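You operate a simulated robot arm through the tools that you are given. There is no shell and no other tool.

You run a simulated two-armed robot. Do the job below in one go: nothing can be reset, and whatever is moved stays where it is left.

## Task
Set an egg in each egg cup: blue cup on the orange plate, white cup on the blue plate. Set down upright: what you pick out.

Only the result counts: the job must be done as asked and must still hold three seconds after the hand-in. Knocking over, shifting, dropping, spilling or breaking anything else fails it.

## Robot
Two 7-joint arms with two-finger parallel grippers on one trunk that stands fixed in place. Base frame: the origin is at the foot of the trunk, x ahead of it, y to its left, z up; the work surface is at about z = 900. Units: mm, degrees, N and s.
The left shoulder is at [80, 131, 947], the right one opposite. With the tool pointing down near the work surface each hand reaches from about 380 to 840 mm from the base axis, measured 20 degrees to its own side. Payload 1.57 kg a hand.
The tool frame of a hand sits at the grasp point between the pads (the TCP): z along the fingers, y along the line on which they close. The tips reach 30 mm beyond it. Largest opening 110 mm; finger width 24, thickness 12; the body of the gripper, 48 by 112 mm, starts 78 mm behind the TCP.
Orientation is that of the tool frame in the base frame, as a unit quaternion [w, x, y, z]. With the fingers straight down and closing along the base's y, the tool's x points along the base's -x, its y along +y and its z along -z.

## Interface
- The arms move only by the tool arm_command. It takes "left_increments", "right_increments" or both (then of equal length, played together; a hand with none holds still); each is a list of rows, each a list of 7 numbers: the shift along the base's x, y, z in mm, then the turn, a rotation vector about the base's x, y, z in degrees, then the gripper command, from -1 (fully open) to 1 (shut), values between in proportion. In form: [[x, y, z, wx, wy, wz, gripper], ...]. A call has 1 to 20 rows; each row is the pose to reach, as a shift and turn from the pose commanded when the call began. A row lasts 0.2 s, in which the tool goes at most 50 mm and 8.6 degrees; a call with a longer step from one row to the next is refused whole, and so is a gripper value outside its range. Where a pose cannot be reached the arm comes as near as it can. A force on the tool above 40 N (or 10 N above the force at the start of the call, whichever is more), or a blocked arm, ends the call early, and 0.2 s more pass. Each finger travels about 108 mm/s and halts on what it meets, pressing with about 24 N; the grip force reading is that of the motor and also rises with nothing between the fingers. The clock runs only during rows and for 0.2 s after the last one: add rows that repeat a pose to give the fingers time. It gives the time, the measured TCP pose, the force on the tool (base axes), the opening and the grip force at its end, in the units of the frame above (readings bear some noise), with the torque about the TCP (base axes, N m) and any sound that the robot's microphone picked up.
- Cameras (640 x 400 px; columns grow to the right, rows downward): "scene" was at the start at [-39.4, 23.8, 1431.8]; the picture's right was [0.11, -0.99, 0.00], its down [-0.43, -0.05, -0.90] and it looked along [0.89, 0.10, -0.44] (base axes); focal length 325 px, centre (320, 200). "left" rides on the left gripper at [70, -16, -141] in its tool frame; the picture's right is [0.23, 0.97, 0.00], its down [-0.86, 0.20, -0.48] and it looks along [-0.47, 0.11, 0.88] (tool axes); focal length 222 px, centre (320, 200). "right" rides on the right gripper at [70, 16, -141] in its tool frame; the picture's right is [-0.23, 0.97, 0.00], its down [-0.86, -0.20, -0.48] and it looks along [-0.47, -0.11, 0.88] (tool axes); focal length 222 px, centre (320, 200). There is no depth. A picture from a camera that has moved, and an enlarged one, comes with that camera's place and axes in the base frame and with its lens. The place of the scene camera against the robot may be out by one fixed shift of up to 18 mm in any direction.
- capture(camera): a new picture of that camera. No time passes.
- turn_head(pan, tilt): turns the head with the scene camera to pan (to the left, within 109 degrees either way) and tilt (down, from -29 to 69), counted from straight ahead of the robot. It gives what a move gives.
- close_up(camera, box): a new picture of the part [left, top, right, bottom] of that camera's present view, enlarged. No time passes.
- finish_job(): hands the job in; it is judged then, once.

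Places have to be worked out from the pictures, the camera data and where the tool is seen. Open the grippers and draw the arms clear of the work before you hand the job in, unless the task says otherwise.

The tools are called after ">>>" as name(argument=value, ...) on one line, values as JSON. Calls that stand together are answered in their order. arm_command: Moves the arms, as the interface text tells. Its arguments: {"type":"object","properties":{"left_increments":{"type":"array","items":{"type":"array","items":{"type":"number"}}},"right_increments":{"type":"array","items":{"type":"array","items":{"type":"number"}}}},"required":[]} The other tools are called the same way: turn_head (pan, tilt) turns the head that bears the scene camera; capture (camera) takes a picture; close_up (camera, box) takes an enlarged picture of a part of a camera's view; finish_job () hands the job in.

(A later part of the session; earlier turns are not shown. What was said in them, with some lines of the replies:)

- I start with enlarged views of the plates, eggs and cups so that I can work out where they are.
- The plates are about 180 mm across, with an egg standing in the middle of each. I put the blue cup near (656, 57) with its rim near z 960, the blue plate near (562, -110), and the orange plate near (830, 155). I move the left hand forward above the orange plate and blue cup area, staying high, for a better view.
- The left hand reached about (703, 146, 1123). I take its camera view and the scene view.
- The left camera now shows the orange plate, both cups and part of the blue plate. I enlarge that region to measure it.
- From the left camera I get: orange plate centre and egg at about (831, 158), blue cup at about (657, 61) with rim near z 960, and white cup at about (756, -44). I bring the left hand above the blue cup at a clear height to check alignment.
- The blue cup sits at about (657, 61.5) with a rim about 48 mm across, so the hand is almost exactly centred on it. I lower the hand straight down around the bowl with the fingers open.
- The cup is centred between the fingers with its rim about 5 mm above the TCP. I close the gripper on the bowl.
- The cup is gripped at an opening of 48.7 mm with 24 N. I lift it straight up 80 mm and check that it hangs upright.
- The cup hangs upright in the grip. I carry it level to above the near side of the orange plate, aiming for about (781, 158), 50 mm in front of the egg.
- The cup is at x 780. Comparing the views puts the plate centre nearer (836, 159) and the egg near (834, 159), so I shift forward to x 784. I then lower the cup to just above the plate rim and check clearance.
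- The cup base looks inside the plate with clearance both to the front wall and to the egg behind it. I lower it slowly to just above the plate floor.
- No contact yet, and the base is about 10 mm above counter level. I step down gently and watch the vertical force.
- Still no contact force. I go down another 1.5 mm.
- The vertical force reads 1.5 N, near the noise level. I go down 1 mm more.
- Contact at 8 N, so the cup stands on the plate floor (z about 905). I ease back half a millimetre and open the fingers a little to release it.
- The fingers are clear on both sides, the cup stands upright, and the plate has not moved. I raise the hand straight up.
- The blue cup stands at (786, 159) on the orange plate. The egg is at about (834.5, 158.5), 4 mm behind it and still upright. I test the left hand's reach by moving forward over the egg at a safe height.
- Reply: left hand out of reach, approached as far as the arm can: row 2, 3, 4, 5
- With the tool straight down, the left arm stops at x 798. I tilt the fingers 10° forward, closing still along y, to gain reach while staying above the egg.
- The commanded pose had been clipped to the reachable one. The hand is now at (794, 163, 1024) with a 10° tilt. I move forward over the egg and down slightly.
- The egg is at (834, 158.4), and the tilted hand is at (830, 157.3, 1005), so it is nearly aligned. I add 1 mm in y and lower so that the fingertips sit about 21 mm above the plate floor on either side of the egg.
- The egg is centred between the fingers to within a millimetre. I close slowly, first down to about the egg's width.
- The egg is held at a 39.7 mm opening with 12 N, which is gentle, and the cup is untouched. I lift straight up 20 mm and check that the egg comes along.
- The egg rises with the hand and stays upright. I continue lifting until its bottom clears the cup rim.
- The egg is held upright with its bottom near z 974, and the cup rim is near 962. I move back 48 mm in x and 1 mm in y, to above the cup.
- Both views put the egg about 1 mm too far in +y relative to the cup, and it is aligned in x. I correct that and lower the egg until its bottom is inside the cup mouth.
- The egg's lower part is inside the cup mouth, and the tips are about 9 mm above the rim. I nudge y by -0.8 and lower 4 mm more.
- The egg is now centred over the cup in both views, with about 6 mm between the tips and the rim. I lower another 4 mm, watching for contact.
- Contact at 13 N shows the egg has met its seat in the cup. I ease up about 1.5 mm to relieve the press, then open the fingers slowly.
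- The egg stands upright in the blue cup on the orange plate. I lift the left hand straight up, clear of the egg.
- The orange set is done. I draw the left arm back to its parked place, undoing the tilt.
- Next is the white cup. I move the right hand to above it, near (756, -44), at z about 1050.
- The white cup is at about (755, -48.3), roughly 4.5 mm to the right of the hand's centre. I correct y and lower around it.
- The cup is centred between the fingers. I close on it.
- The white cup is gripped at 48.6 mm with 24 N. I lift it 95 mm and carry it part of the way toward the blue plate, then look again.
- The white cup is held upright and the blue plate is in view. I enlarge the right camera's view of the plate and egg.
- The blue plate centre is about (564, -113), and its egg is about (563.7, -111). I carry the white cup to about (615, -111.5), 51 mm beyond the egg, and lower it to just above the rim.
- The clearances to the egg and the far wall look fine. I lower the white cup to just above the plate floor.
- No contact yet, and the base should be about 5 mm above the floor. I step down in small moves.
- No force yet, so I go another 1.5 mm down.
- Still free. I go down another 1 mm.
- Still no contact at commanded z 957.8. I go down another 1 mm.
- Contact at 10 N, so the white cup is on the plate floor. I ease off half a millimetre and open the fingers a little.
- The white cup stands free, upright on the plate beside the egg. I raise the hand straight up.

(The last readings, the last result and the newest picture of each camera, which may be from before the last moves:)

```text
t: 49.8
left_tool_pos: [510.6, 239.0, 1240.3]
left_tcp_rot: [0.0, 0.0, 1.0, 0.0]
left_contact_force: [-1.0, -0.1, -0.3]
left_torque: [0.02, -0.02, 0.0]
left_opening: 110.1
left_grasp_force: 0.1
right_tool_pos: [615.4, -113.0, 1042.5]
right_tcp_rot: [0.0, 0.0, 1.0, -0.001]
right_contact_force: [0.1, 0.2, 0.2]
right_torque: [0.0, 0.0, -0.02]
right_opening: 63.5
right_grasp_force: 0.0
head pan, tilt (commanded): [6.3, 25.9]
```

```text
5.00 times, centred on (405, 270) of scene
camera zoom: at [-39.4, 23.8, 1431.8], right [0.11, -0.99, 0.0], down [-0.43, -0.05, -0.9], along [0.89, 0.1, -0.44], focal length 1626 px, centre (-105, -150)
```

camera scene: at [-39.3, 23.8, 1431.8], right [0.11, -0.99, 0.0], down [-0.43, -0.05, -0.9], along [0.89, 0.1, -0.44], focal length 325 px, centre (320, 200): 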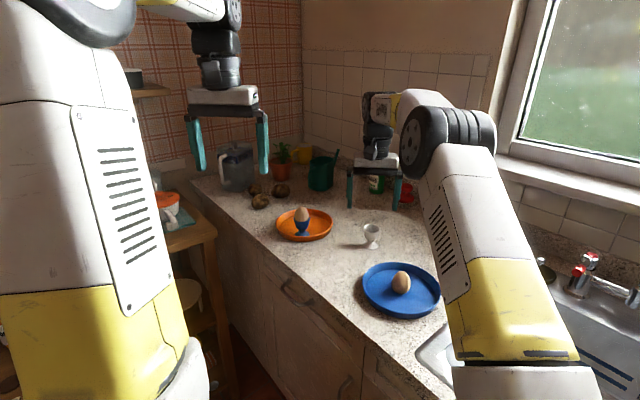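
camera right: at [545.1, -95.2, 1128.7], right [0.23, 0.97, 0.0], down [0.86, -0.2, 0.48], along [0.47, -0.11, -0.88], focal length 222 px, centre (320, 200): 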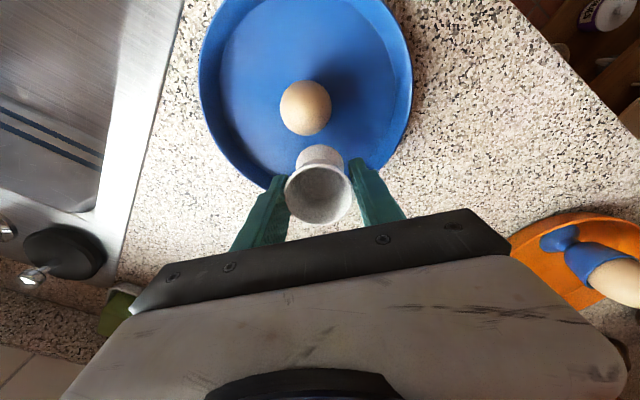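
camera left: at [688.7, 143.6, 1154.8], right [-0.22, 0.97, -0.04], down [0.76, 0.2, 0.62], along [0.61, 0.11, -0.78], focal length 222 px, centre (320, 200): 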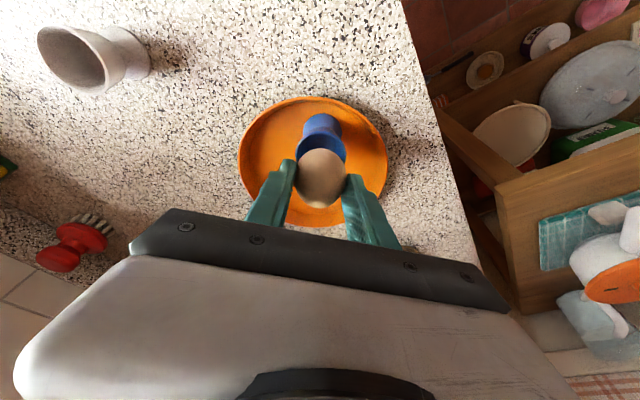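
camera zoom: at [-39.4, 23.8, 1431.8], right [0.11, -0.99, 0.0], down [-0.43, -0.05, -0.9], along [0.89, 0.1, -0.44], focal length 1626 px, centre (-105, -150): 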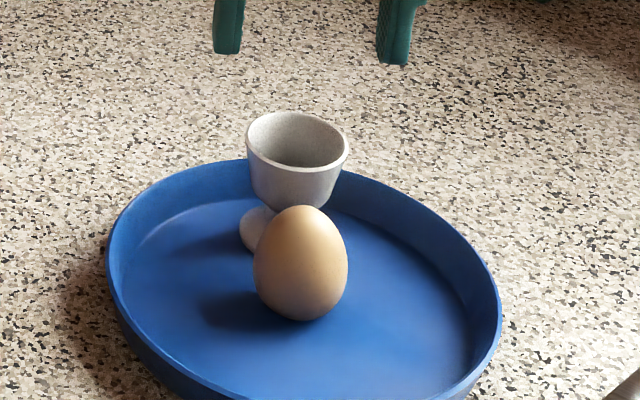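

The white cup is at (614.5, -112) and the egg at (563.4, -111.5), still upright. I move the right hand over the egg with the fingers opened to about 80 mm.

>>> arm_command(right_increments=[[-15, 0, 0, 0, 0, 0, -0.3], [-33, 0, 0, 0, 0, 0, -0.45], [-51.8, 0, 0, 0, 0, 0, -0.45], [-51.8, 0, -18, 0, 0, 0, -0.45], [-51.8, 0, -36, 0, 0, 0, -0.45], [-51.8, 0, -36, 0, 0, 0, -0.45]])

>>> close_up(camera="right", box=[230, 90, 410, 220])

>>> close_up(camera="scene", box=[340, 200, 460, 310])

```text
t: 51.2
left_tool_pos: [511.7, 238.5, 1240.5]
left_tcp_rot: [0.0, 0.0, 1.0, 0.0]
left_contact_force: [0.3, 0.8, 0.0]
left_torque: [-0.01, 0.01, -0.01]
left_opening: 110.0
left_grasp_force: 0.1
right_tool_pos: [563.6, -111.1, 1005.9]
right_tcp_rot: [0.0, 0.0, 1.0, 0.0]
right_contact_force: [0.0, -0.6, 0.1]
right_torque: [0.01, 0.02, -0.01]
right_opening: 80.1
right_grasp_force: 0.1
head pan, tilt (commanded): [6.3, 25.9]
```

```text
3.08 times, centred on (320, 155) of right
camera zoom: at [492.8, -94.8, 1148.4], right [0.23, 0.97, 0.0], down [0.86, -0.2, 0.48], along [0.47, -0.11, -0.88], focal length 684 px, centre (320, 338)
```

zoom: 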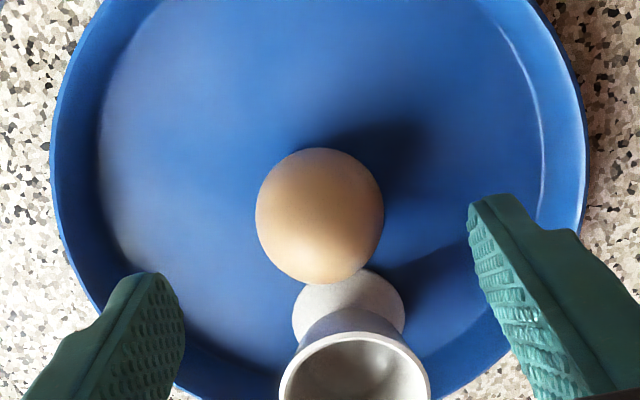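

```text
3.64 times, centred on (400, 255) of scene
camera zoom: at [-39.4, 23.8, 1431.8], right [0.11, -0.99, 0.0], down [-0.43, -0.05, -0.9], along [0.89, 0.1, -0.44], focal length 1183 px, centre (29, 0)
```

zoom: 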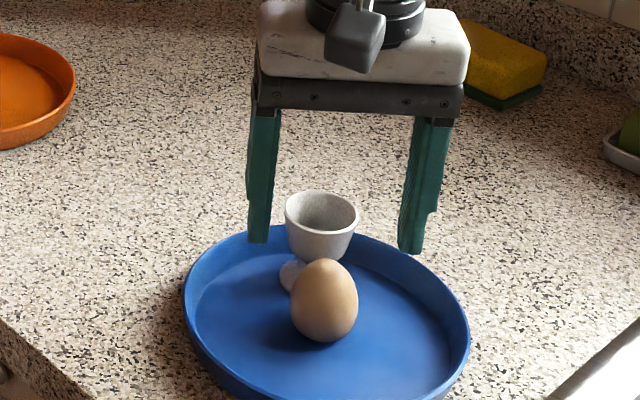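

The egg is centred under the hand to within a millimetre. I lower so that the fingertips stop about 19 mm above the plate floor.

>>> arm_command(right_increments=[[0, -0.6, -14, 0, 0, 0, -0.45], [0, -0.6, -28, 0, 0, 0, -0.45], [0, -0.6, -42, 0, 0, 0, -0.45], [0, -0.6, -52, 0, 0, 0, -0.45], [0, -0.6, -52, 0, 0, 0, -0.45]])

>>> close_up(camera="right", box=[230, 90, 410, 220])

>>> close_up(camera="scene", box=[340, 220, 460, 320])

```text
t: 52.4
left_tool_pos: [511.3, 239.7, 1241.0]
left_tcp_rot: [0.0, 0.0, 1.0, -0.001]
left_contact_force: [0.3, 1.2, 0.2]
left_torque: [0.02, -0.01, -0.04]
left_opening: 109.5
left_grasp_force: 0.1
right_tool_pos: [563.1, -111.8, 954.7]
right_tcp_rot: [-0.001, 0.0, 1.0, 0.0]
right_contact_force: [0.6, -0.4, 0.2]
right_torque: [0.02, 0.0, 0.0]
right_opening: 79.9
right_grasp_force: 0.0
head pan, tilt (commanded): [6.3, 25.9]
```

```text
3.08 times, centred on (320, 155) of right
camera zoom: at [492.8, -95.6, 1096.4], right [0.23, 0.97, 0.0], down [0.86, -0.2, 0.48], along [0.47, -0.11, -0.88], focal length 684 px, centre (320, 338)
```

zoom: 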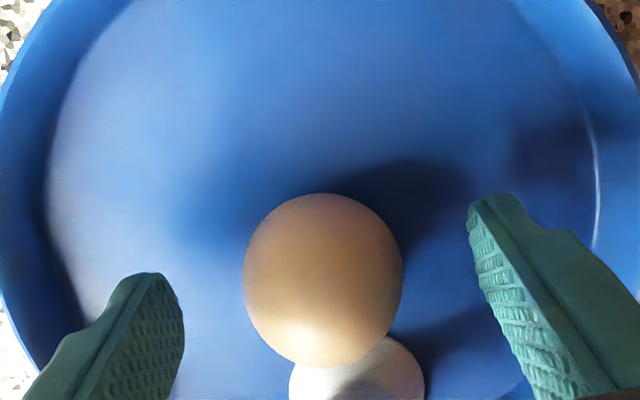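

```text
4.00 times, centred on (400, 270) of scene
camera zoom: at [-39.4, 23.8, 1431.8], right [0.11, -0.99, 0.0], down [-0.43, -0.05, -0.9], along [0.89, 0.1, -0.44], focal length 1301 px, centre (0, -80)
```

zoom: 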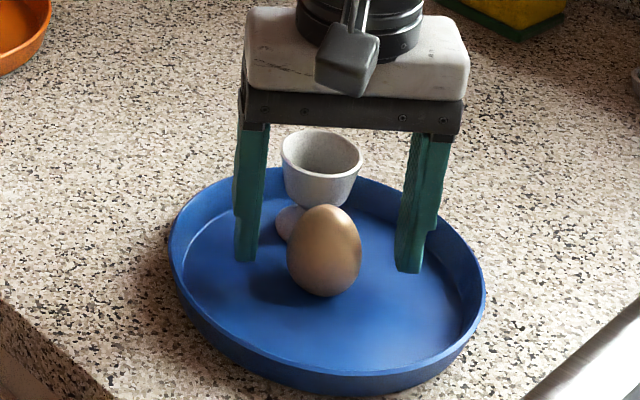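

The egg is centred between the fingers. I close slowly to the same gentle grip that worked before.

>>> arm_command(right_increments=[[0, 0, 0, 0, 0, 0, -0.2], [0, 0, 0, 0, 0, 0, 0], [0, 0, 0, 0, 0, 0, 0.12], [0, 0, 0, 0, 0, 0, 0.2], [0, 0, 0, 0, 0, 0, 0.26], [0, 0, 0, 0, 0, 0, 0.3], [0, 0, 0, 0, 0, 0, 0.3]])

>>> close_up(camera="right", box=[230, 90, 410, 220])

>>> close_up(camera="scene", box=[340, 220, 460, 320])

```text
t: 54.0
left_tool_pos: [510.5, 240.0, 1240.2]
left_tcp_rot: [0.0, 0.0, 1.0, 0.0]
left_contact_force: [0.0, -0.6, -0.3]
left_torque: [-0.02, 0.02, -0.03]
left_opening: 109.9
left_grasp_force: 0.1
right_tool_pos: [563.0, -112.7, 955.2]
right_tcp_rot: [0.0, 0.0, 1.0, 0.0]
right_contact_force: [0.7, 0.4, -0.5]
right_torque: [0.03, -0.03, -0.03]
right_opening: 40.3
right_grasp_force: 12.0
head pan, tilt (commanded): [6.3, 25.9]
```

```text
3.08 times, centred on (320, 155) of right
camera zoom: at [492.9, -95.4, 1096.6], right [0.23, 0.97, 0.0], down [0.86, -0.2, 0.48], along [0.47, -0.11, -0.88], focal length 684 px, centre (320, 338)
```

zoom: 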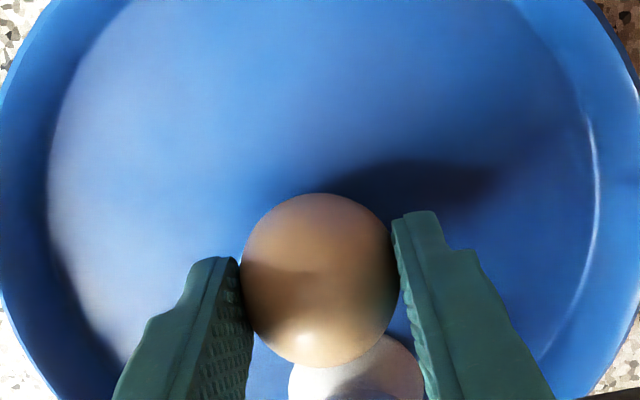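

```text
4.00 times, centred on (400, 270) of scene
camera zoom: at [-39.4, 23.8, 1431.8], right [0.11, -0.99, 0.0], down [-0.43, -0.05, -0.9], along [0.89, 0.1, -0.44], focal length 1301 px, centre (0, -80)
```

zoom: 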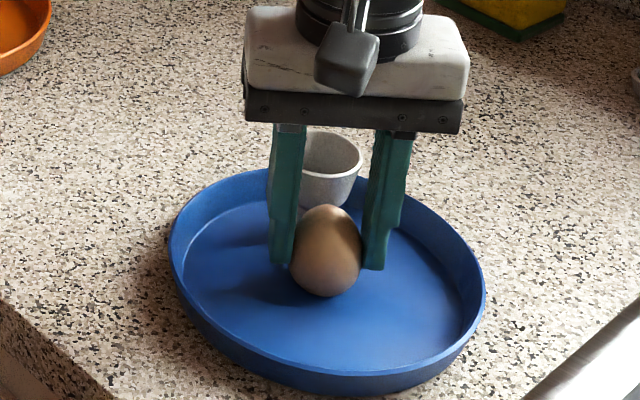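

The egg is held with 12 N. I lift it straight up, slowly at first, until its bottom is above the white cup's rim.

>>> arm_command(right_increments=[[0, 0, 3, 0, 0, 0, 0.3], [0, 0, 8, 0, 0, 0, 0.3], [0, 0, 16, 0, 0, 0, 0.3], [0, 0, 28, 0, 0, 0, 0.3], [0, 0, 40, 0, 0, 0, 0.3], [0, 0, 52, 0, 0, 0, 0.3], [0, 0, 64, 0, 0, 0, 0.3], [0, 0, 72, 0, 0, 0, 0.3], [0, 0, 72, 0, 0, 0, 0.3]])

>>> close_up(camera="right", box=[230, 90, 410, 220])

>>> close_up(camera="scene", box=[340, 200, 460, 310])

```text
t: 56.0
left_tool_pos: [511.3, 238.5, 1240.0]
left_tcp_rot: [0.0, 0.0, 1.0, 0.0]
left_contact_force: [0.4, 0.4, 0.1]
left_torque: [0.0, -0.01, 0.01]
left_opening: 109.8
left_grasp_force: 0.0
right_tool_pos: [563.7, -112.1, 1026.7]
right_tcp_rot: [0.001, -0.001, 1.0, 0.0]
right_contact_force: [0.0, -0.8, -1.2]
right_torque: [0.0, 0.03, 0.03]
right_opening: 40.1
right_grasp_force: 11.7
head pan, tilt (commanded): [6.3, 25.9]
```

```text
3.08 times, centred on (320, 155) of right
camera zoom: at [492.8, -95.3, 1168.9], right [0.23, 0.97, 0.0], down [0.86, -0.2, 0.48], along [0.47, -0.11, -0.88], focal length 684 px, centre (320, 338)
```

zoom: 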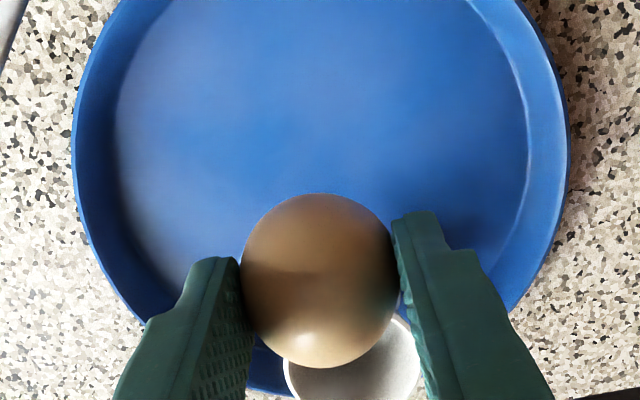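

```text
3.64 times, centred on (400, 255) of scene
camera zoom: at [-39.4, 23.8, 1431.8], right [0.11, -0.99, 0.0], down [-0.43, -0.05, -0.9], along [0.89, 0.1, -0.44], focal length 1183 px, centre (29, 0)
```

zoom: 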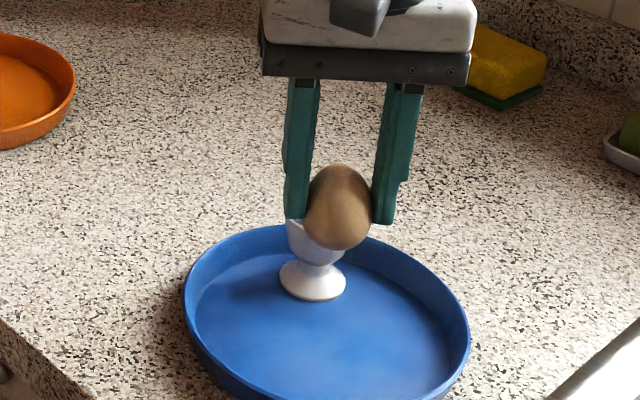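

The egg is held upright with its bottom near z 977. I move forward 51.4 mm to above the white cup.

>>> arm_command(right_increments=[[8, 0, 0, 0, 0, 0, 0.3], [20, 0, 0, 0, 0, 0, 0.3], [32, -0.2, 0, 0, 0, 0, 0.3], [44, -0.3, 0, 0, 0, 0, 0.3], [51.4, -0.3, 0, 0, 0, 0, 0.3], [51.4, -0.3, 0, 0, 0, 0, 0.3]])

>>> close_up(camera="right", box=[260, 100, 380, 210])

>>> close_up(camera="scene", box=[350, 210, 430, 290])

```text
t: 57.4
left_tool_pos: [510.7, 238.5, 1240.9]
left_tcp_rot: [0.0, 0.0, 1.0, 0.001]
left_contact_force: [0.1, -0.7, -0.2]
left_torque: [0.0, -0.01, 0.02]
left_opening: 110.1
left_grasp_force: 0.0
right_tool_pos: [615.2, -112.4, 1026.4]
right_tcp_rot: [0.0, 0.0, 1.0, 0.0]
right_contact_force: [-0.7, -0.3, -1.0]
right_torque: [0.0, -0.02, 0.02]
right_opening: 40.1
right_grasp_force: 11.7
head pan, tilt (commanded): [6.3, 25.9]
```

```text
3.64 times, centred on (320, 155) of right
camera zoom: at [544.2, -95.6, 1169.1], right [0.23, 0.97, 0.0], down [0.86, -0.2, 0.48], along [0.47, -0.11, -0.88], focal length 808 px, centre (320, 364)
```

zoom: 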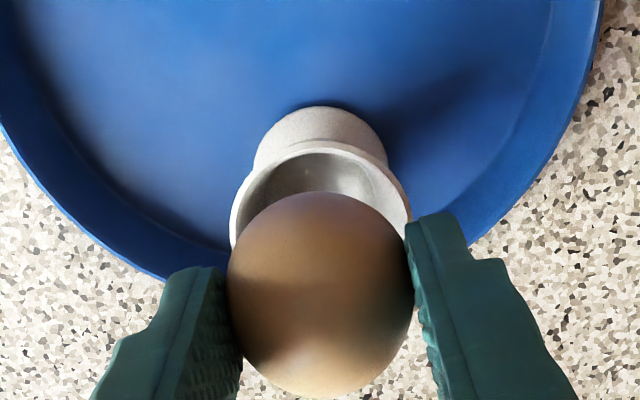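

```text
5.00 times, centred on (390, 250) of scene
camera zoom: at [-39.4, 23.8, 1431.8], right [0.11, -0.99, 0.0], down [-0.43, -0.05, -0.9], along [0.89, 0.1, -0.44], focal length 1626 px, centre (-30, -50)
```

zoom: 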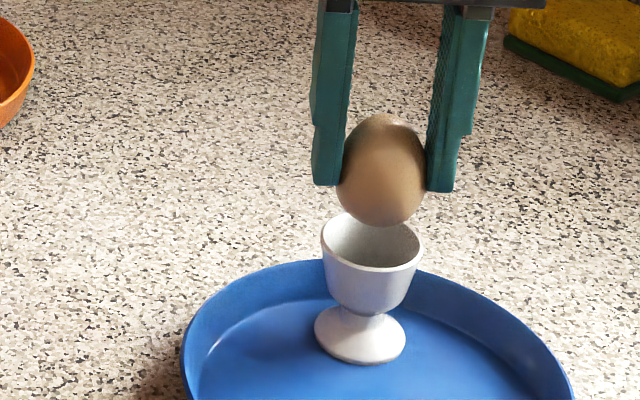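

The egg is aligned over the white cup in both views. I lower it into the cup mouth, stopping a few millimetres above the expected seat.

>>> arm_command(right_increments=[[0, 0, -8, 0, 0, 0, 0.3], [0, 0, -16, 0, 0, 0, 0.3], [0, 0, -24, 0, 0, 0, 0.3], [0, 0, -24, 0, 0, 0, 0.3]])

>>> close_up(camera="right", box=[260, 100, 380, 210])

>>> close_up(camera="scene", box=[350, 210, 430, 290])

```text
t: 58.4
left_tool_pos: [510.7, 239.6, 1240.0]
left_tcp_rot: [0.0, -0.001, 1.0, 0.0]
left_contact_force: [0.3, -0.3, 0.5]
left_torque: [-0.04, -0.03, 0.02]
left_opening: 109.9
left_grasp_force: 0.1
right_tool_pos: [613.5, -112.8, 1002.6]
right_tcp_rot: [0.0, 0.0, 1.0, 0.0]
right_contact_force: [-0.8, -0.4, -0.9]
right_torque: [0.03, 0.0, -0.02]
right_opening: 40.1
right_grasp_force: 11.8
head pan, tilt (commanded): [6.3, 25.9]
```

```text
3.64 times, centred on (320, 155) of right
camera zoom: at [543.9, -95.8, 1144.9], right [0.23, 0.97, 0.0], down [0.86, -0.2, 0.48], along [0.47, -0.11, -0.88], focal length 808 px, centre (320, 364)
```

zoom: 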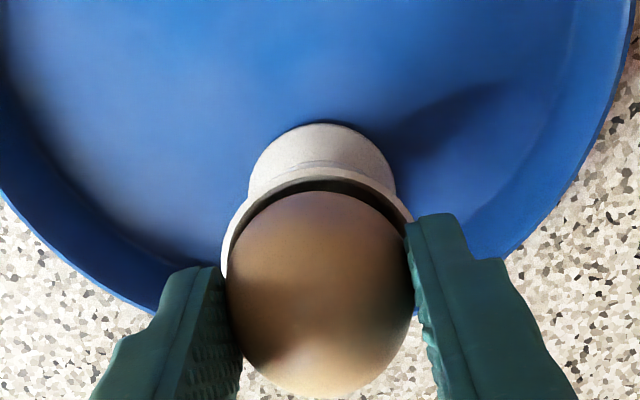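

```text
5.00 times, centred on (390, 250) of scene
camera zoom: at [-39.4, 23.8, 1431.8], right [0.11, -0.99, 0.0], down [-0.43, -0.05, -0.9], along [0.89, 0.1, -0.44], focal length 1626 px, centre (-30, -50)
```

zoom: 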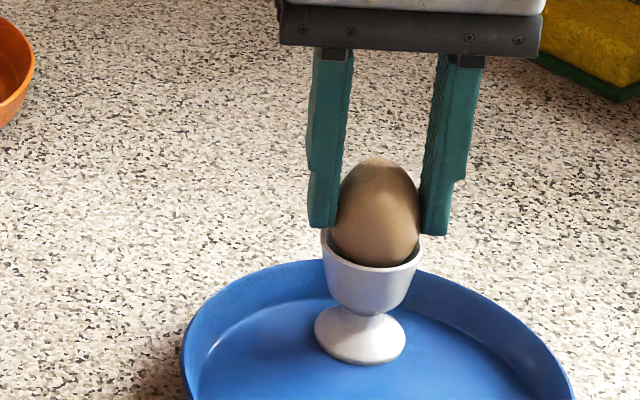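

The egg is well centred in the mouth and nothing has touched. I step down 3 mm and read the force.

>>> arm_command(right_increments=[[0, 0, -1.5, 0, 0, 0, 0.3], [0, 0, -3, 0, 0, 0, 0.3], [0, 0, -3, 0, 0, 0, 0.3]])

```text
t: 59.2
left_tool_pos: [510.9, 239.2, 1240.2]
left_tcp_rot: [0.0, 0.0, 1.0, 0.0]
left_contact_force: [0.6, -0.2, -0.5]
left_torque: [0.01, 0.01, 0.05]
left_opening: 110.0
left_grasp_force: 0.1
right_tool_pos: [614.3, -111.5, 999.4]
right_tcp_rot: [-0.001, 0.0, 1.0, 0.0]
right_contact_force: [-0.2, 0.1, -0.6]
right_torque: [0.01, 0.01, 0.02]
right_opening: 40.2
right_grasp_force: 12.2
head pan, tilt (commanded): [6.3, 25.9]
```

No contact yet. I go 2 mm further.

>>> arm_command(right_increments=[[0, 0, -1, 0, 0, 0, 0.3], [0, 0, -2, 0, 0, 0, 0.3], [0, 0, -2, 0, 0, 0, 0.3]])

>>> close_up(camera="scene", box=[350, 210, 430, 290])

```text
t: 60.0
left_tool_pos: [510.5, 240.0, 1239.2]
left_tcp_rot: [0.0, 0.0, 1.0, 0.0]
left_contact_force: [0.9, -0.2, 0.2]
left_torque: [0.01, -0.02, -0.01]
left_opening: 110.1
left_grasp_force: 0.0
right_tool_pos: [613.8, -111.3, 998.0]
right_tcp_rot: [0.0, 0.001, 1.0, 0.0]
right_contact_force: [0.0, 0.7, 3.8]
right_torque: [0.01, -0.02, 0.0]
right_opening: 40.0
right_grasp_force: 12.1
head pan, tilt (commanded): [6.3, 25.9]
```

```text
5.00 times, centred on (390, 250) of scene
camera zoom: at [-39.5, 23.9, 1431.8], right [0.11, -0.99, 0.0], down [-0.43, -0.05, -0.9], along [0.89, 0.1, -0.44], focal length 1626 px, centre (-30, -50)
```

zoom: 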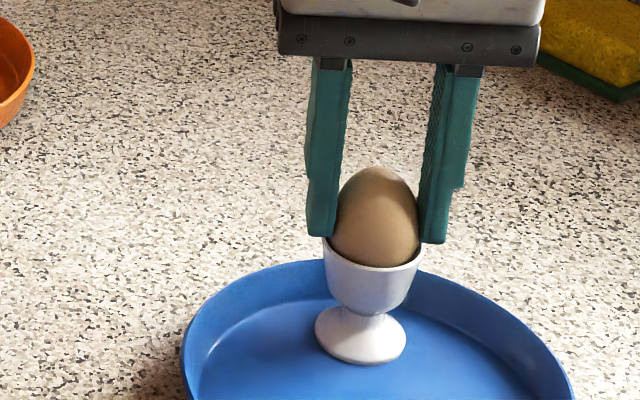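

A 3.8 N upward push with no torque means the egg is just resting in its seat. I open the fingers slowly without moving the hand.

>>> arm_command(right_increments=[[0, 0, 0.3, 0, 0, 0, 0.3], [0, 0, 0.3, 0, 0, 0, 0.26], [0, 0, 0.3, 0, 0, 0, 0.2], [0, 0, 0.3, 0, 0, 0, 0.1], [0, 0, 0.3, 0, 0, 0, -0.05], [0, 0, 0.3, 0, 0, 0, -0.2], [0, 0, 0.3, 0, 0, 0, -0.3], [0, 0, 0.3, 0, 0, 0, -0.3]])

>>> close_up(camera="right", box=[240, 90, 400, 220])

>>> close_up(camera="scene", box=[350, 210, 430, 290])

```text
t: 61.8
left_tool_pos: [510.8, 239.8, 1239.3]
left_tcp_rot: [0.0, 0.0, 1.0, 0.0]
left_contact_force: [1.1, -0.1, 0.0]
left_torque: [0.02, -0.02, -0.01]
left_opening: 109.9
left_grasp_force: 0.1
right_tool_pos: [614.4, -111.9, 997.7]
right_tcp_rot: [-0.001, 0.0, 1.0, 0.0]
right_contact_force: [-0.3, 0.0, -0.2]
right_torque: [0.01, -0.05, 0.0]
right_opening: 71.6
right_grasp_force: 0.1
head pan, tilt (commanded): [6.3, 25.9]
```

```text
3.08 times, centred on (320, 155) of right
camera zoom: at [544.1, -95.7, 1139.9], right [0.23, 0.97, 0.0], down [0.86, -0.2, 0.48], along [0.47, -0.11, -0.88], focal length 684 px, centre (320, 338)
```

zoom: 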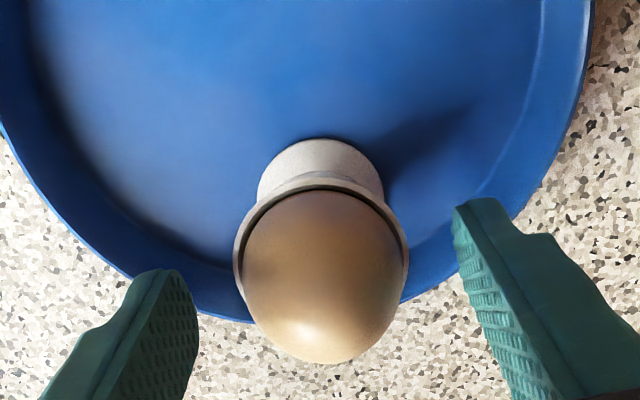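

```text
5.00 times, centred on (390, 250) of scene
camera zoom: at [-39.4, 23.8, 1431.8], right [0.11, -0.99, 0.0], down [-0.43, -0.05, -0.9], along [0.89, 0.1, -0.44], focal length 1626 px, centre (-30, -50)
```

zoom: 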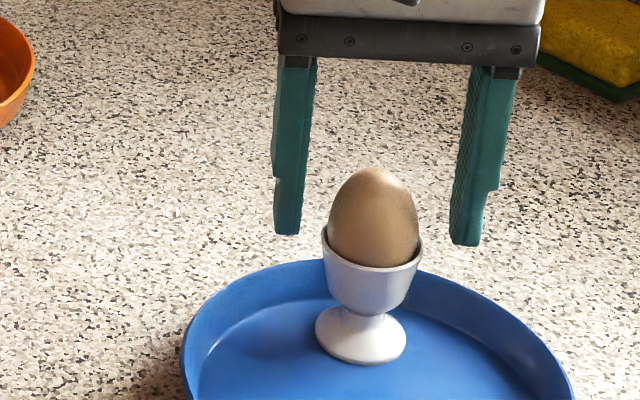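

The egg sits upright in the white cup on the blue plate. I lift the hand straight up and then draw the right arm back to its starting place, opening fully once clear.

>>> arm_command(right_increments=[[0, 0, 10, 0, 0, 0, -0.3], [0, 0, 30, 0, 0, 0, -0.3], [0, 0, 55, 0, 0, 0, -0.3], [0, 0, 80, 0, 0, 0, -0.3], [0, 0, 110, 0, 0, 0, -0.3], [-15, -15, 140, 0, 0, 0, -0.6], [-35, -38, 165, 0, 0, 0, -1], [-55, -60, 185, 0, 0, 0, -1], [-75, -82, 195, 0, 0, 0, -1], [-84, -100, 195, 0, 0, 0, -1], [-84, -100, 195, 0, 0, 0, -1]])

>>> capture(camera="scene")

>>> close_up(camera="scene", box=[260, 190, 460, 330])

>>> capture(camera="right")

```text
t: 64.2
left_tool_pos: [511.3, 239.3, 1240.5]
left_tcp_rot: [0.0, 0.0, 1.0, 0.0]
left_contact_force: [-0.2, 0.3, 1.2]
left_torque: [-0.03, -0.03, -0.01]
left_opening: 110.1
left_grasp_force: 0.1
right_tool_pos: [530.7, -212.2, 1193.8]
right_tcp_rot: [0.0, 0.0, 1.0, 0.0]
right_contact_force: [-0.5, -0.1, 0.2]
right_torque: [0.03, 0.0, -0.01]
right_opening: 110.0
right_grasp_force: 0.0
head pan, tilt (commanded): [6.3, 25.9]
```

```text
taken
camera scene: at [-39.4, 23.8, 1431.8], right [0.11, -0.99, 0.0], down [-0.43, -0.05, -0.9], along [0.89, 0.1, -0.44], focal length 325 px, centre (320, 200)
```

scene: 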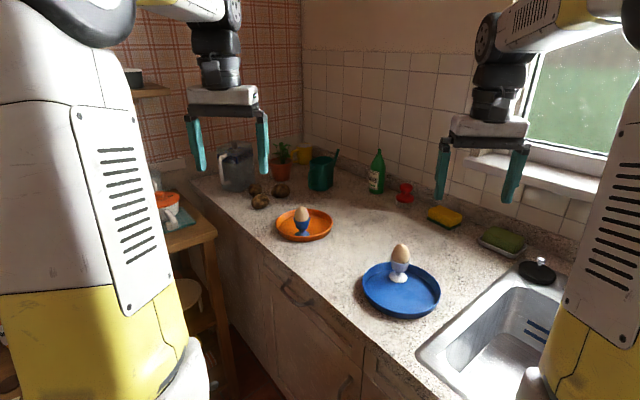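

```text
2.86 times, centred on (360, 260) of scene
camera zoom: at [-39.4, 23.8, 1431.8], right [0.11, -0.99, 0.0], down [-0.43, -0.05, -0.9], along [0.89, 0.1, -0.44], focal length 929 px, centre (206, 29)
```

zoom: 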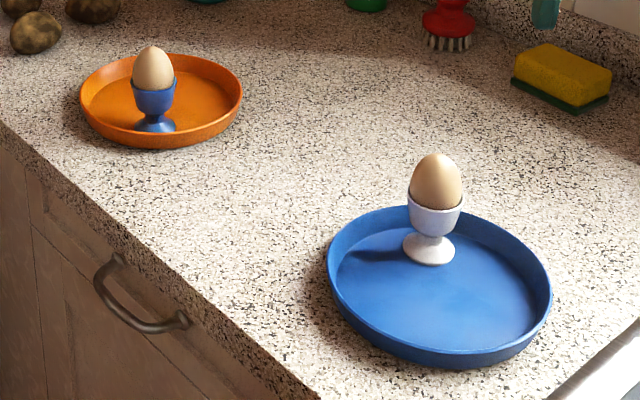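

```text
taken
camera right: at [460.3, -196.0, 1335.6], right [0.23, 0.97, 0.0], down [0.86, -0.2, 0.48], along [0.47, -0.11, -0.88], focal length 222 px, centre (320, 200)
```

right: 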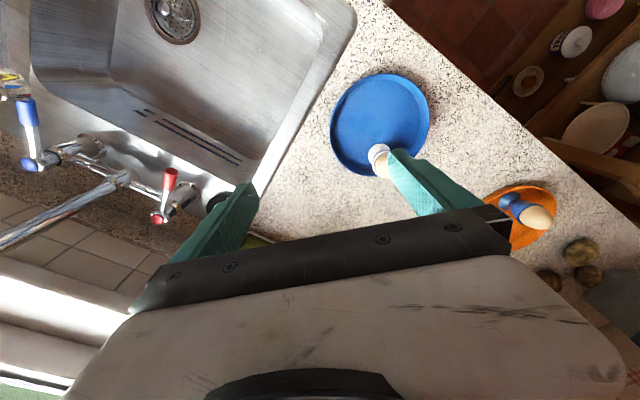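

The blue cup with its egg stands on the orange plate, and the white cup with its egg stands on the blue plate. Everything is upright, the plates have not moved, and both grippers are open and clear. I hand the job in.

>>> finish_job()

```text
The job is handed in.
```

The job is done and handed in. The blue cup stands on the orange plate and the white cup on the blue plate, each upright with an egg sitting upright in it.

- **Other objects:** the last pictures show both plates where they started and nothing else moved or knocked over.
- **Position on the plates:** each cup is about 50 mm off its plate's centre, because I set it down beside the egg before lifting the egg in.
- **Arms:** both grippers are open and drawn clear of the work.

I have not seen the result of the three-second check after hand-in.
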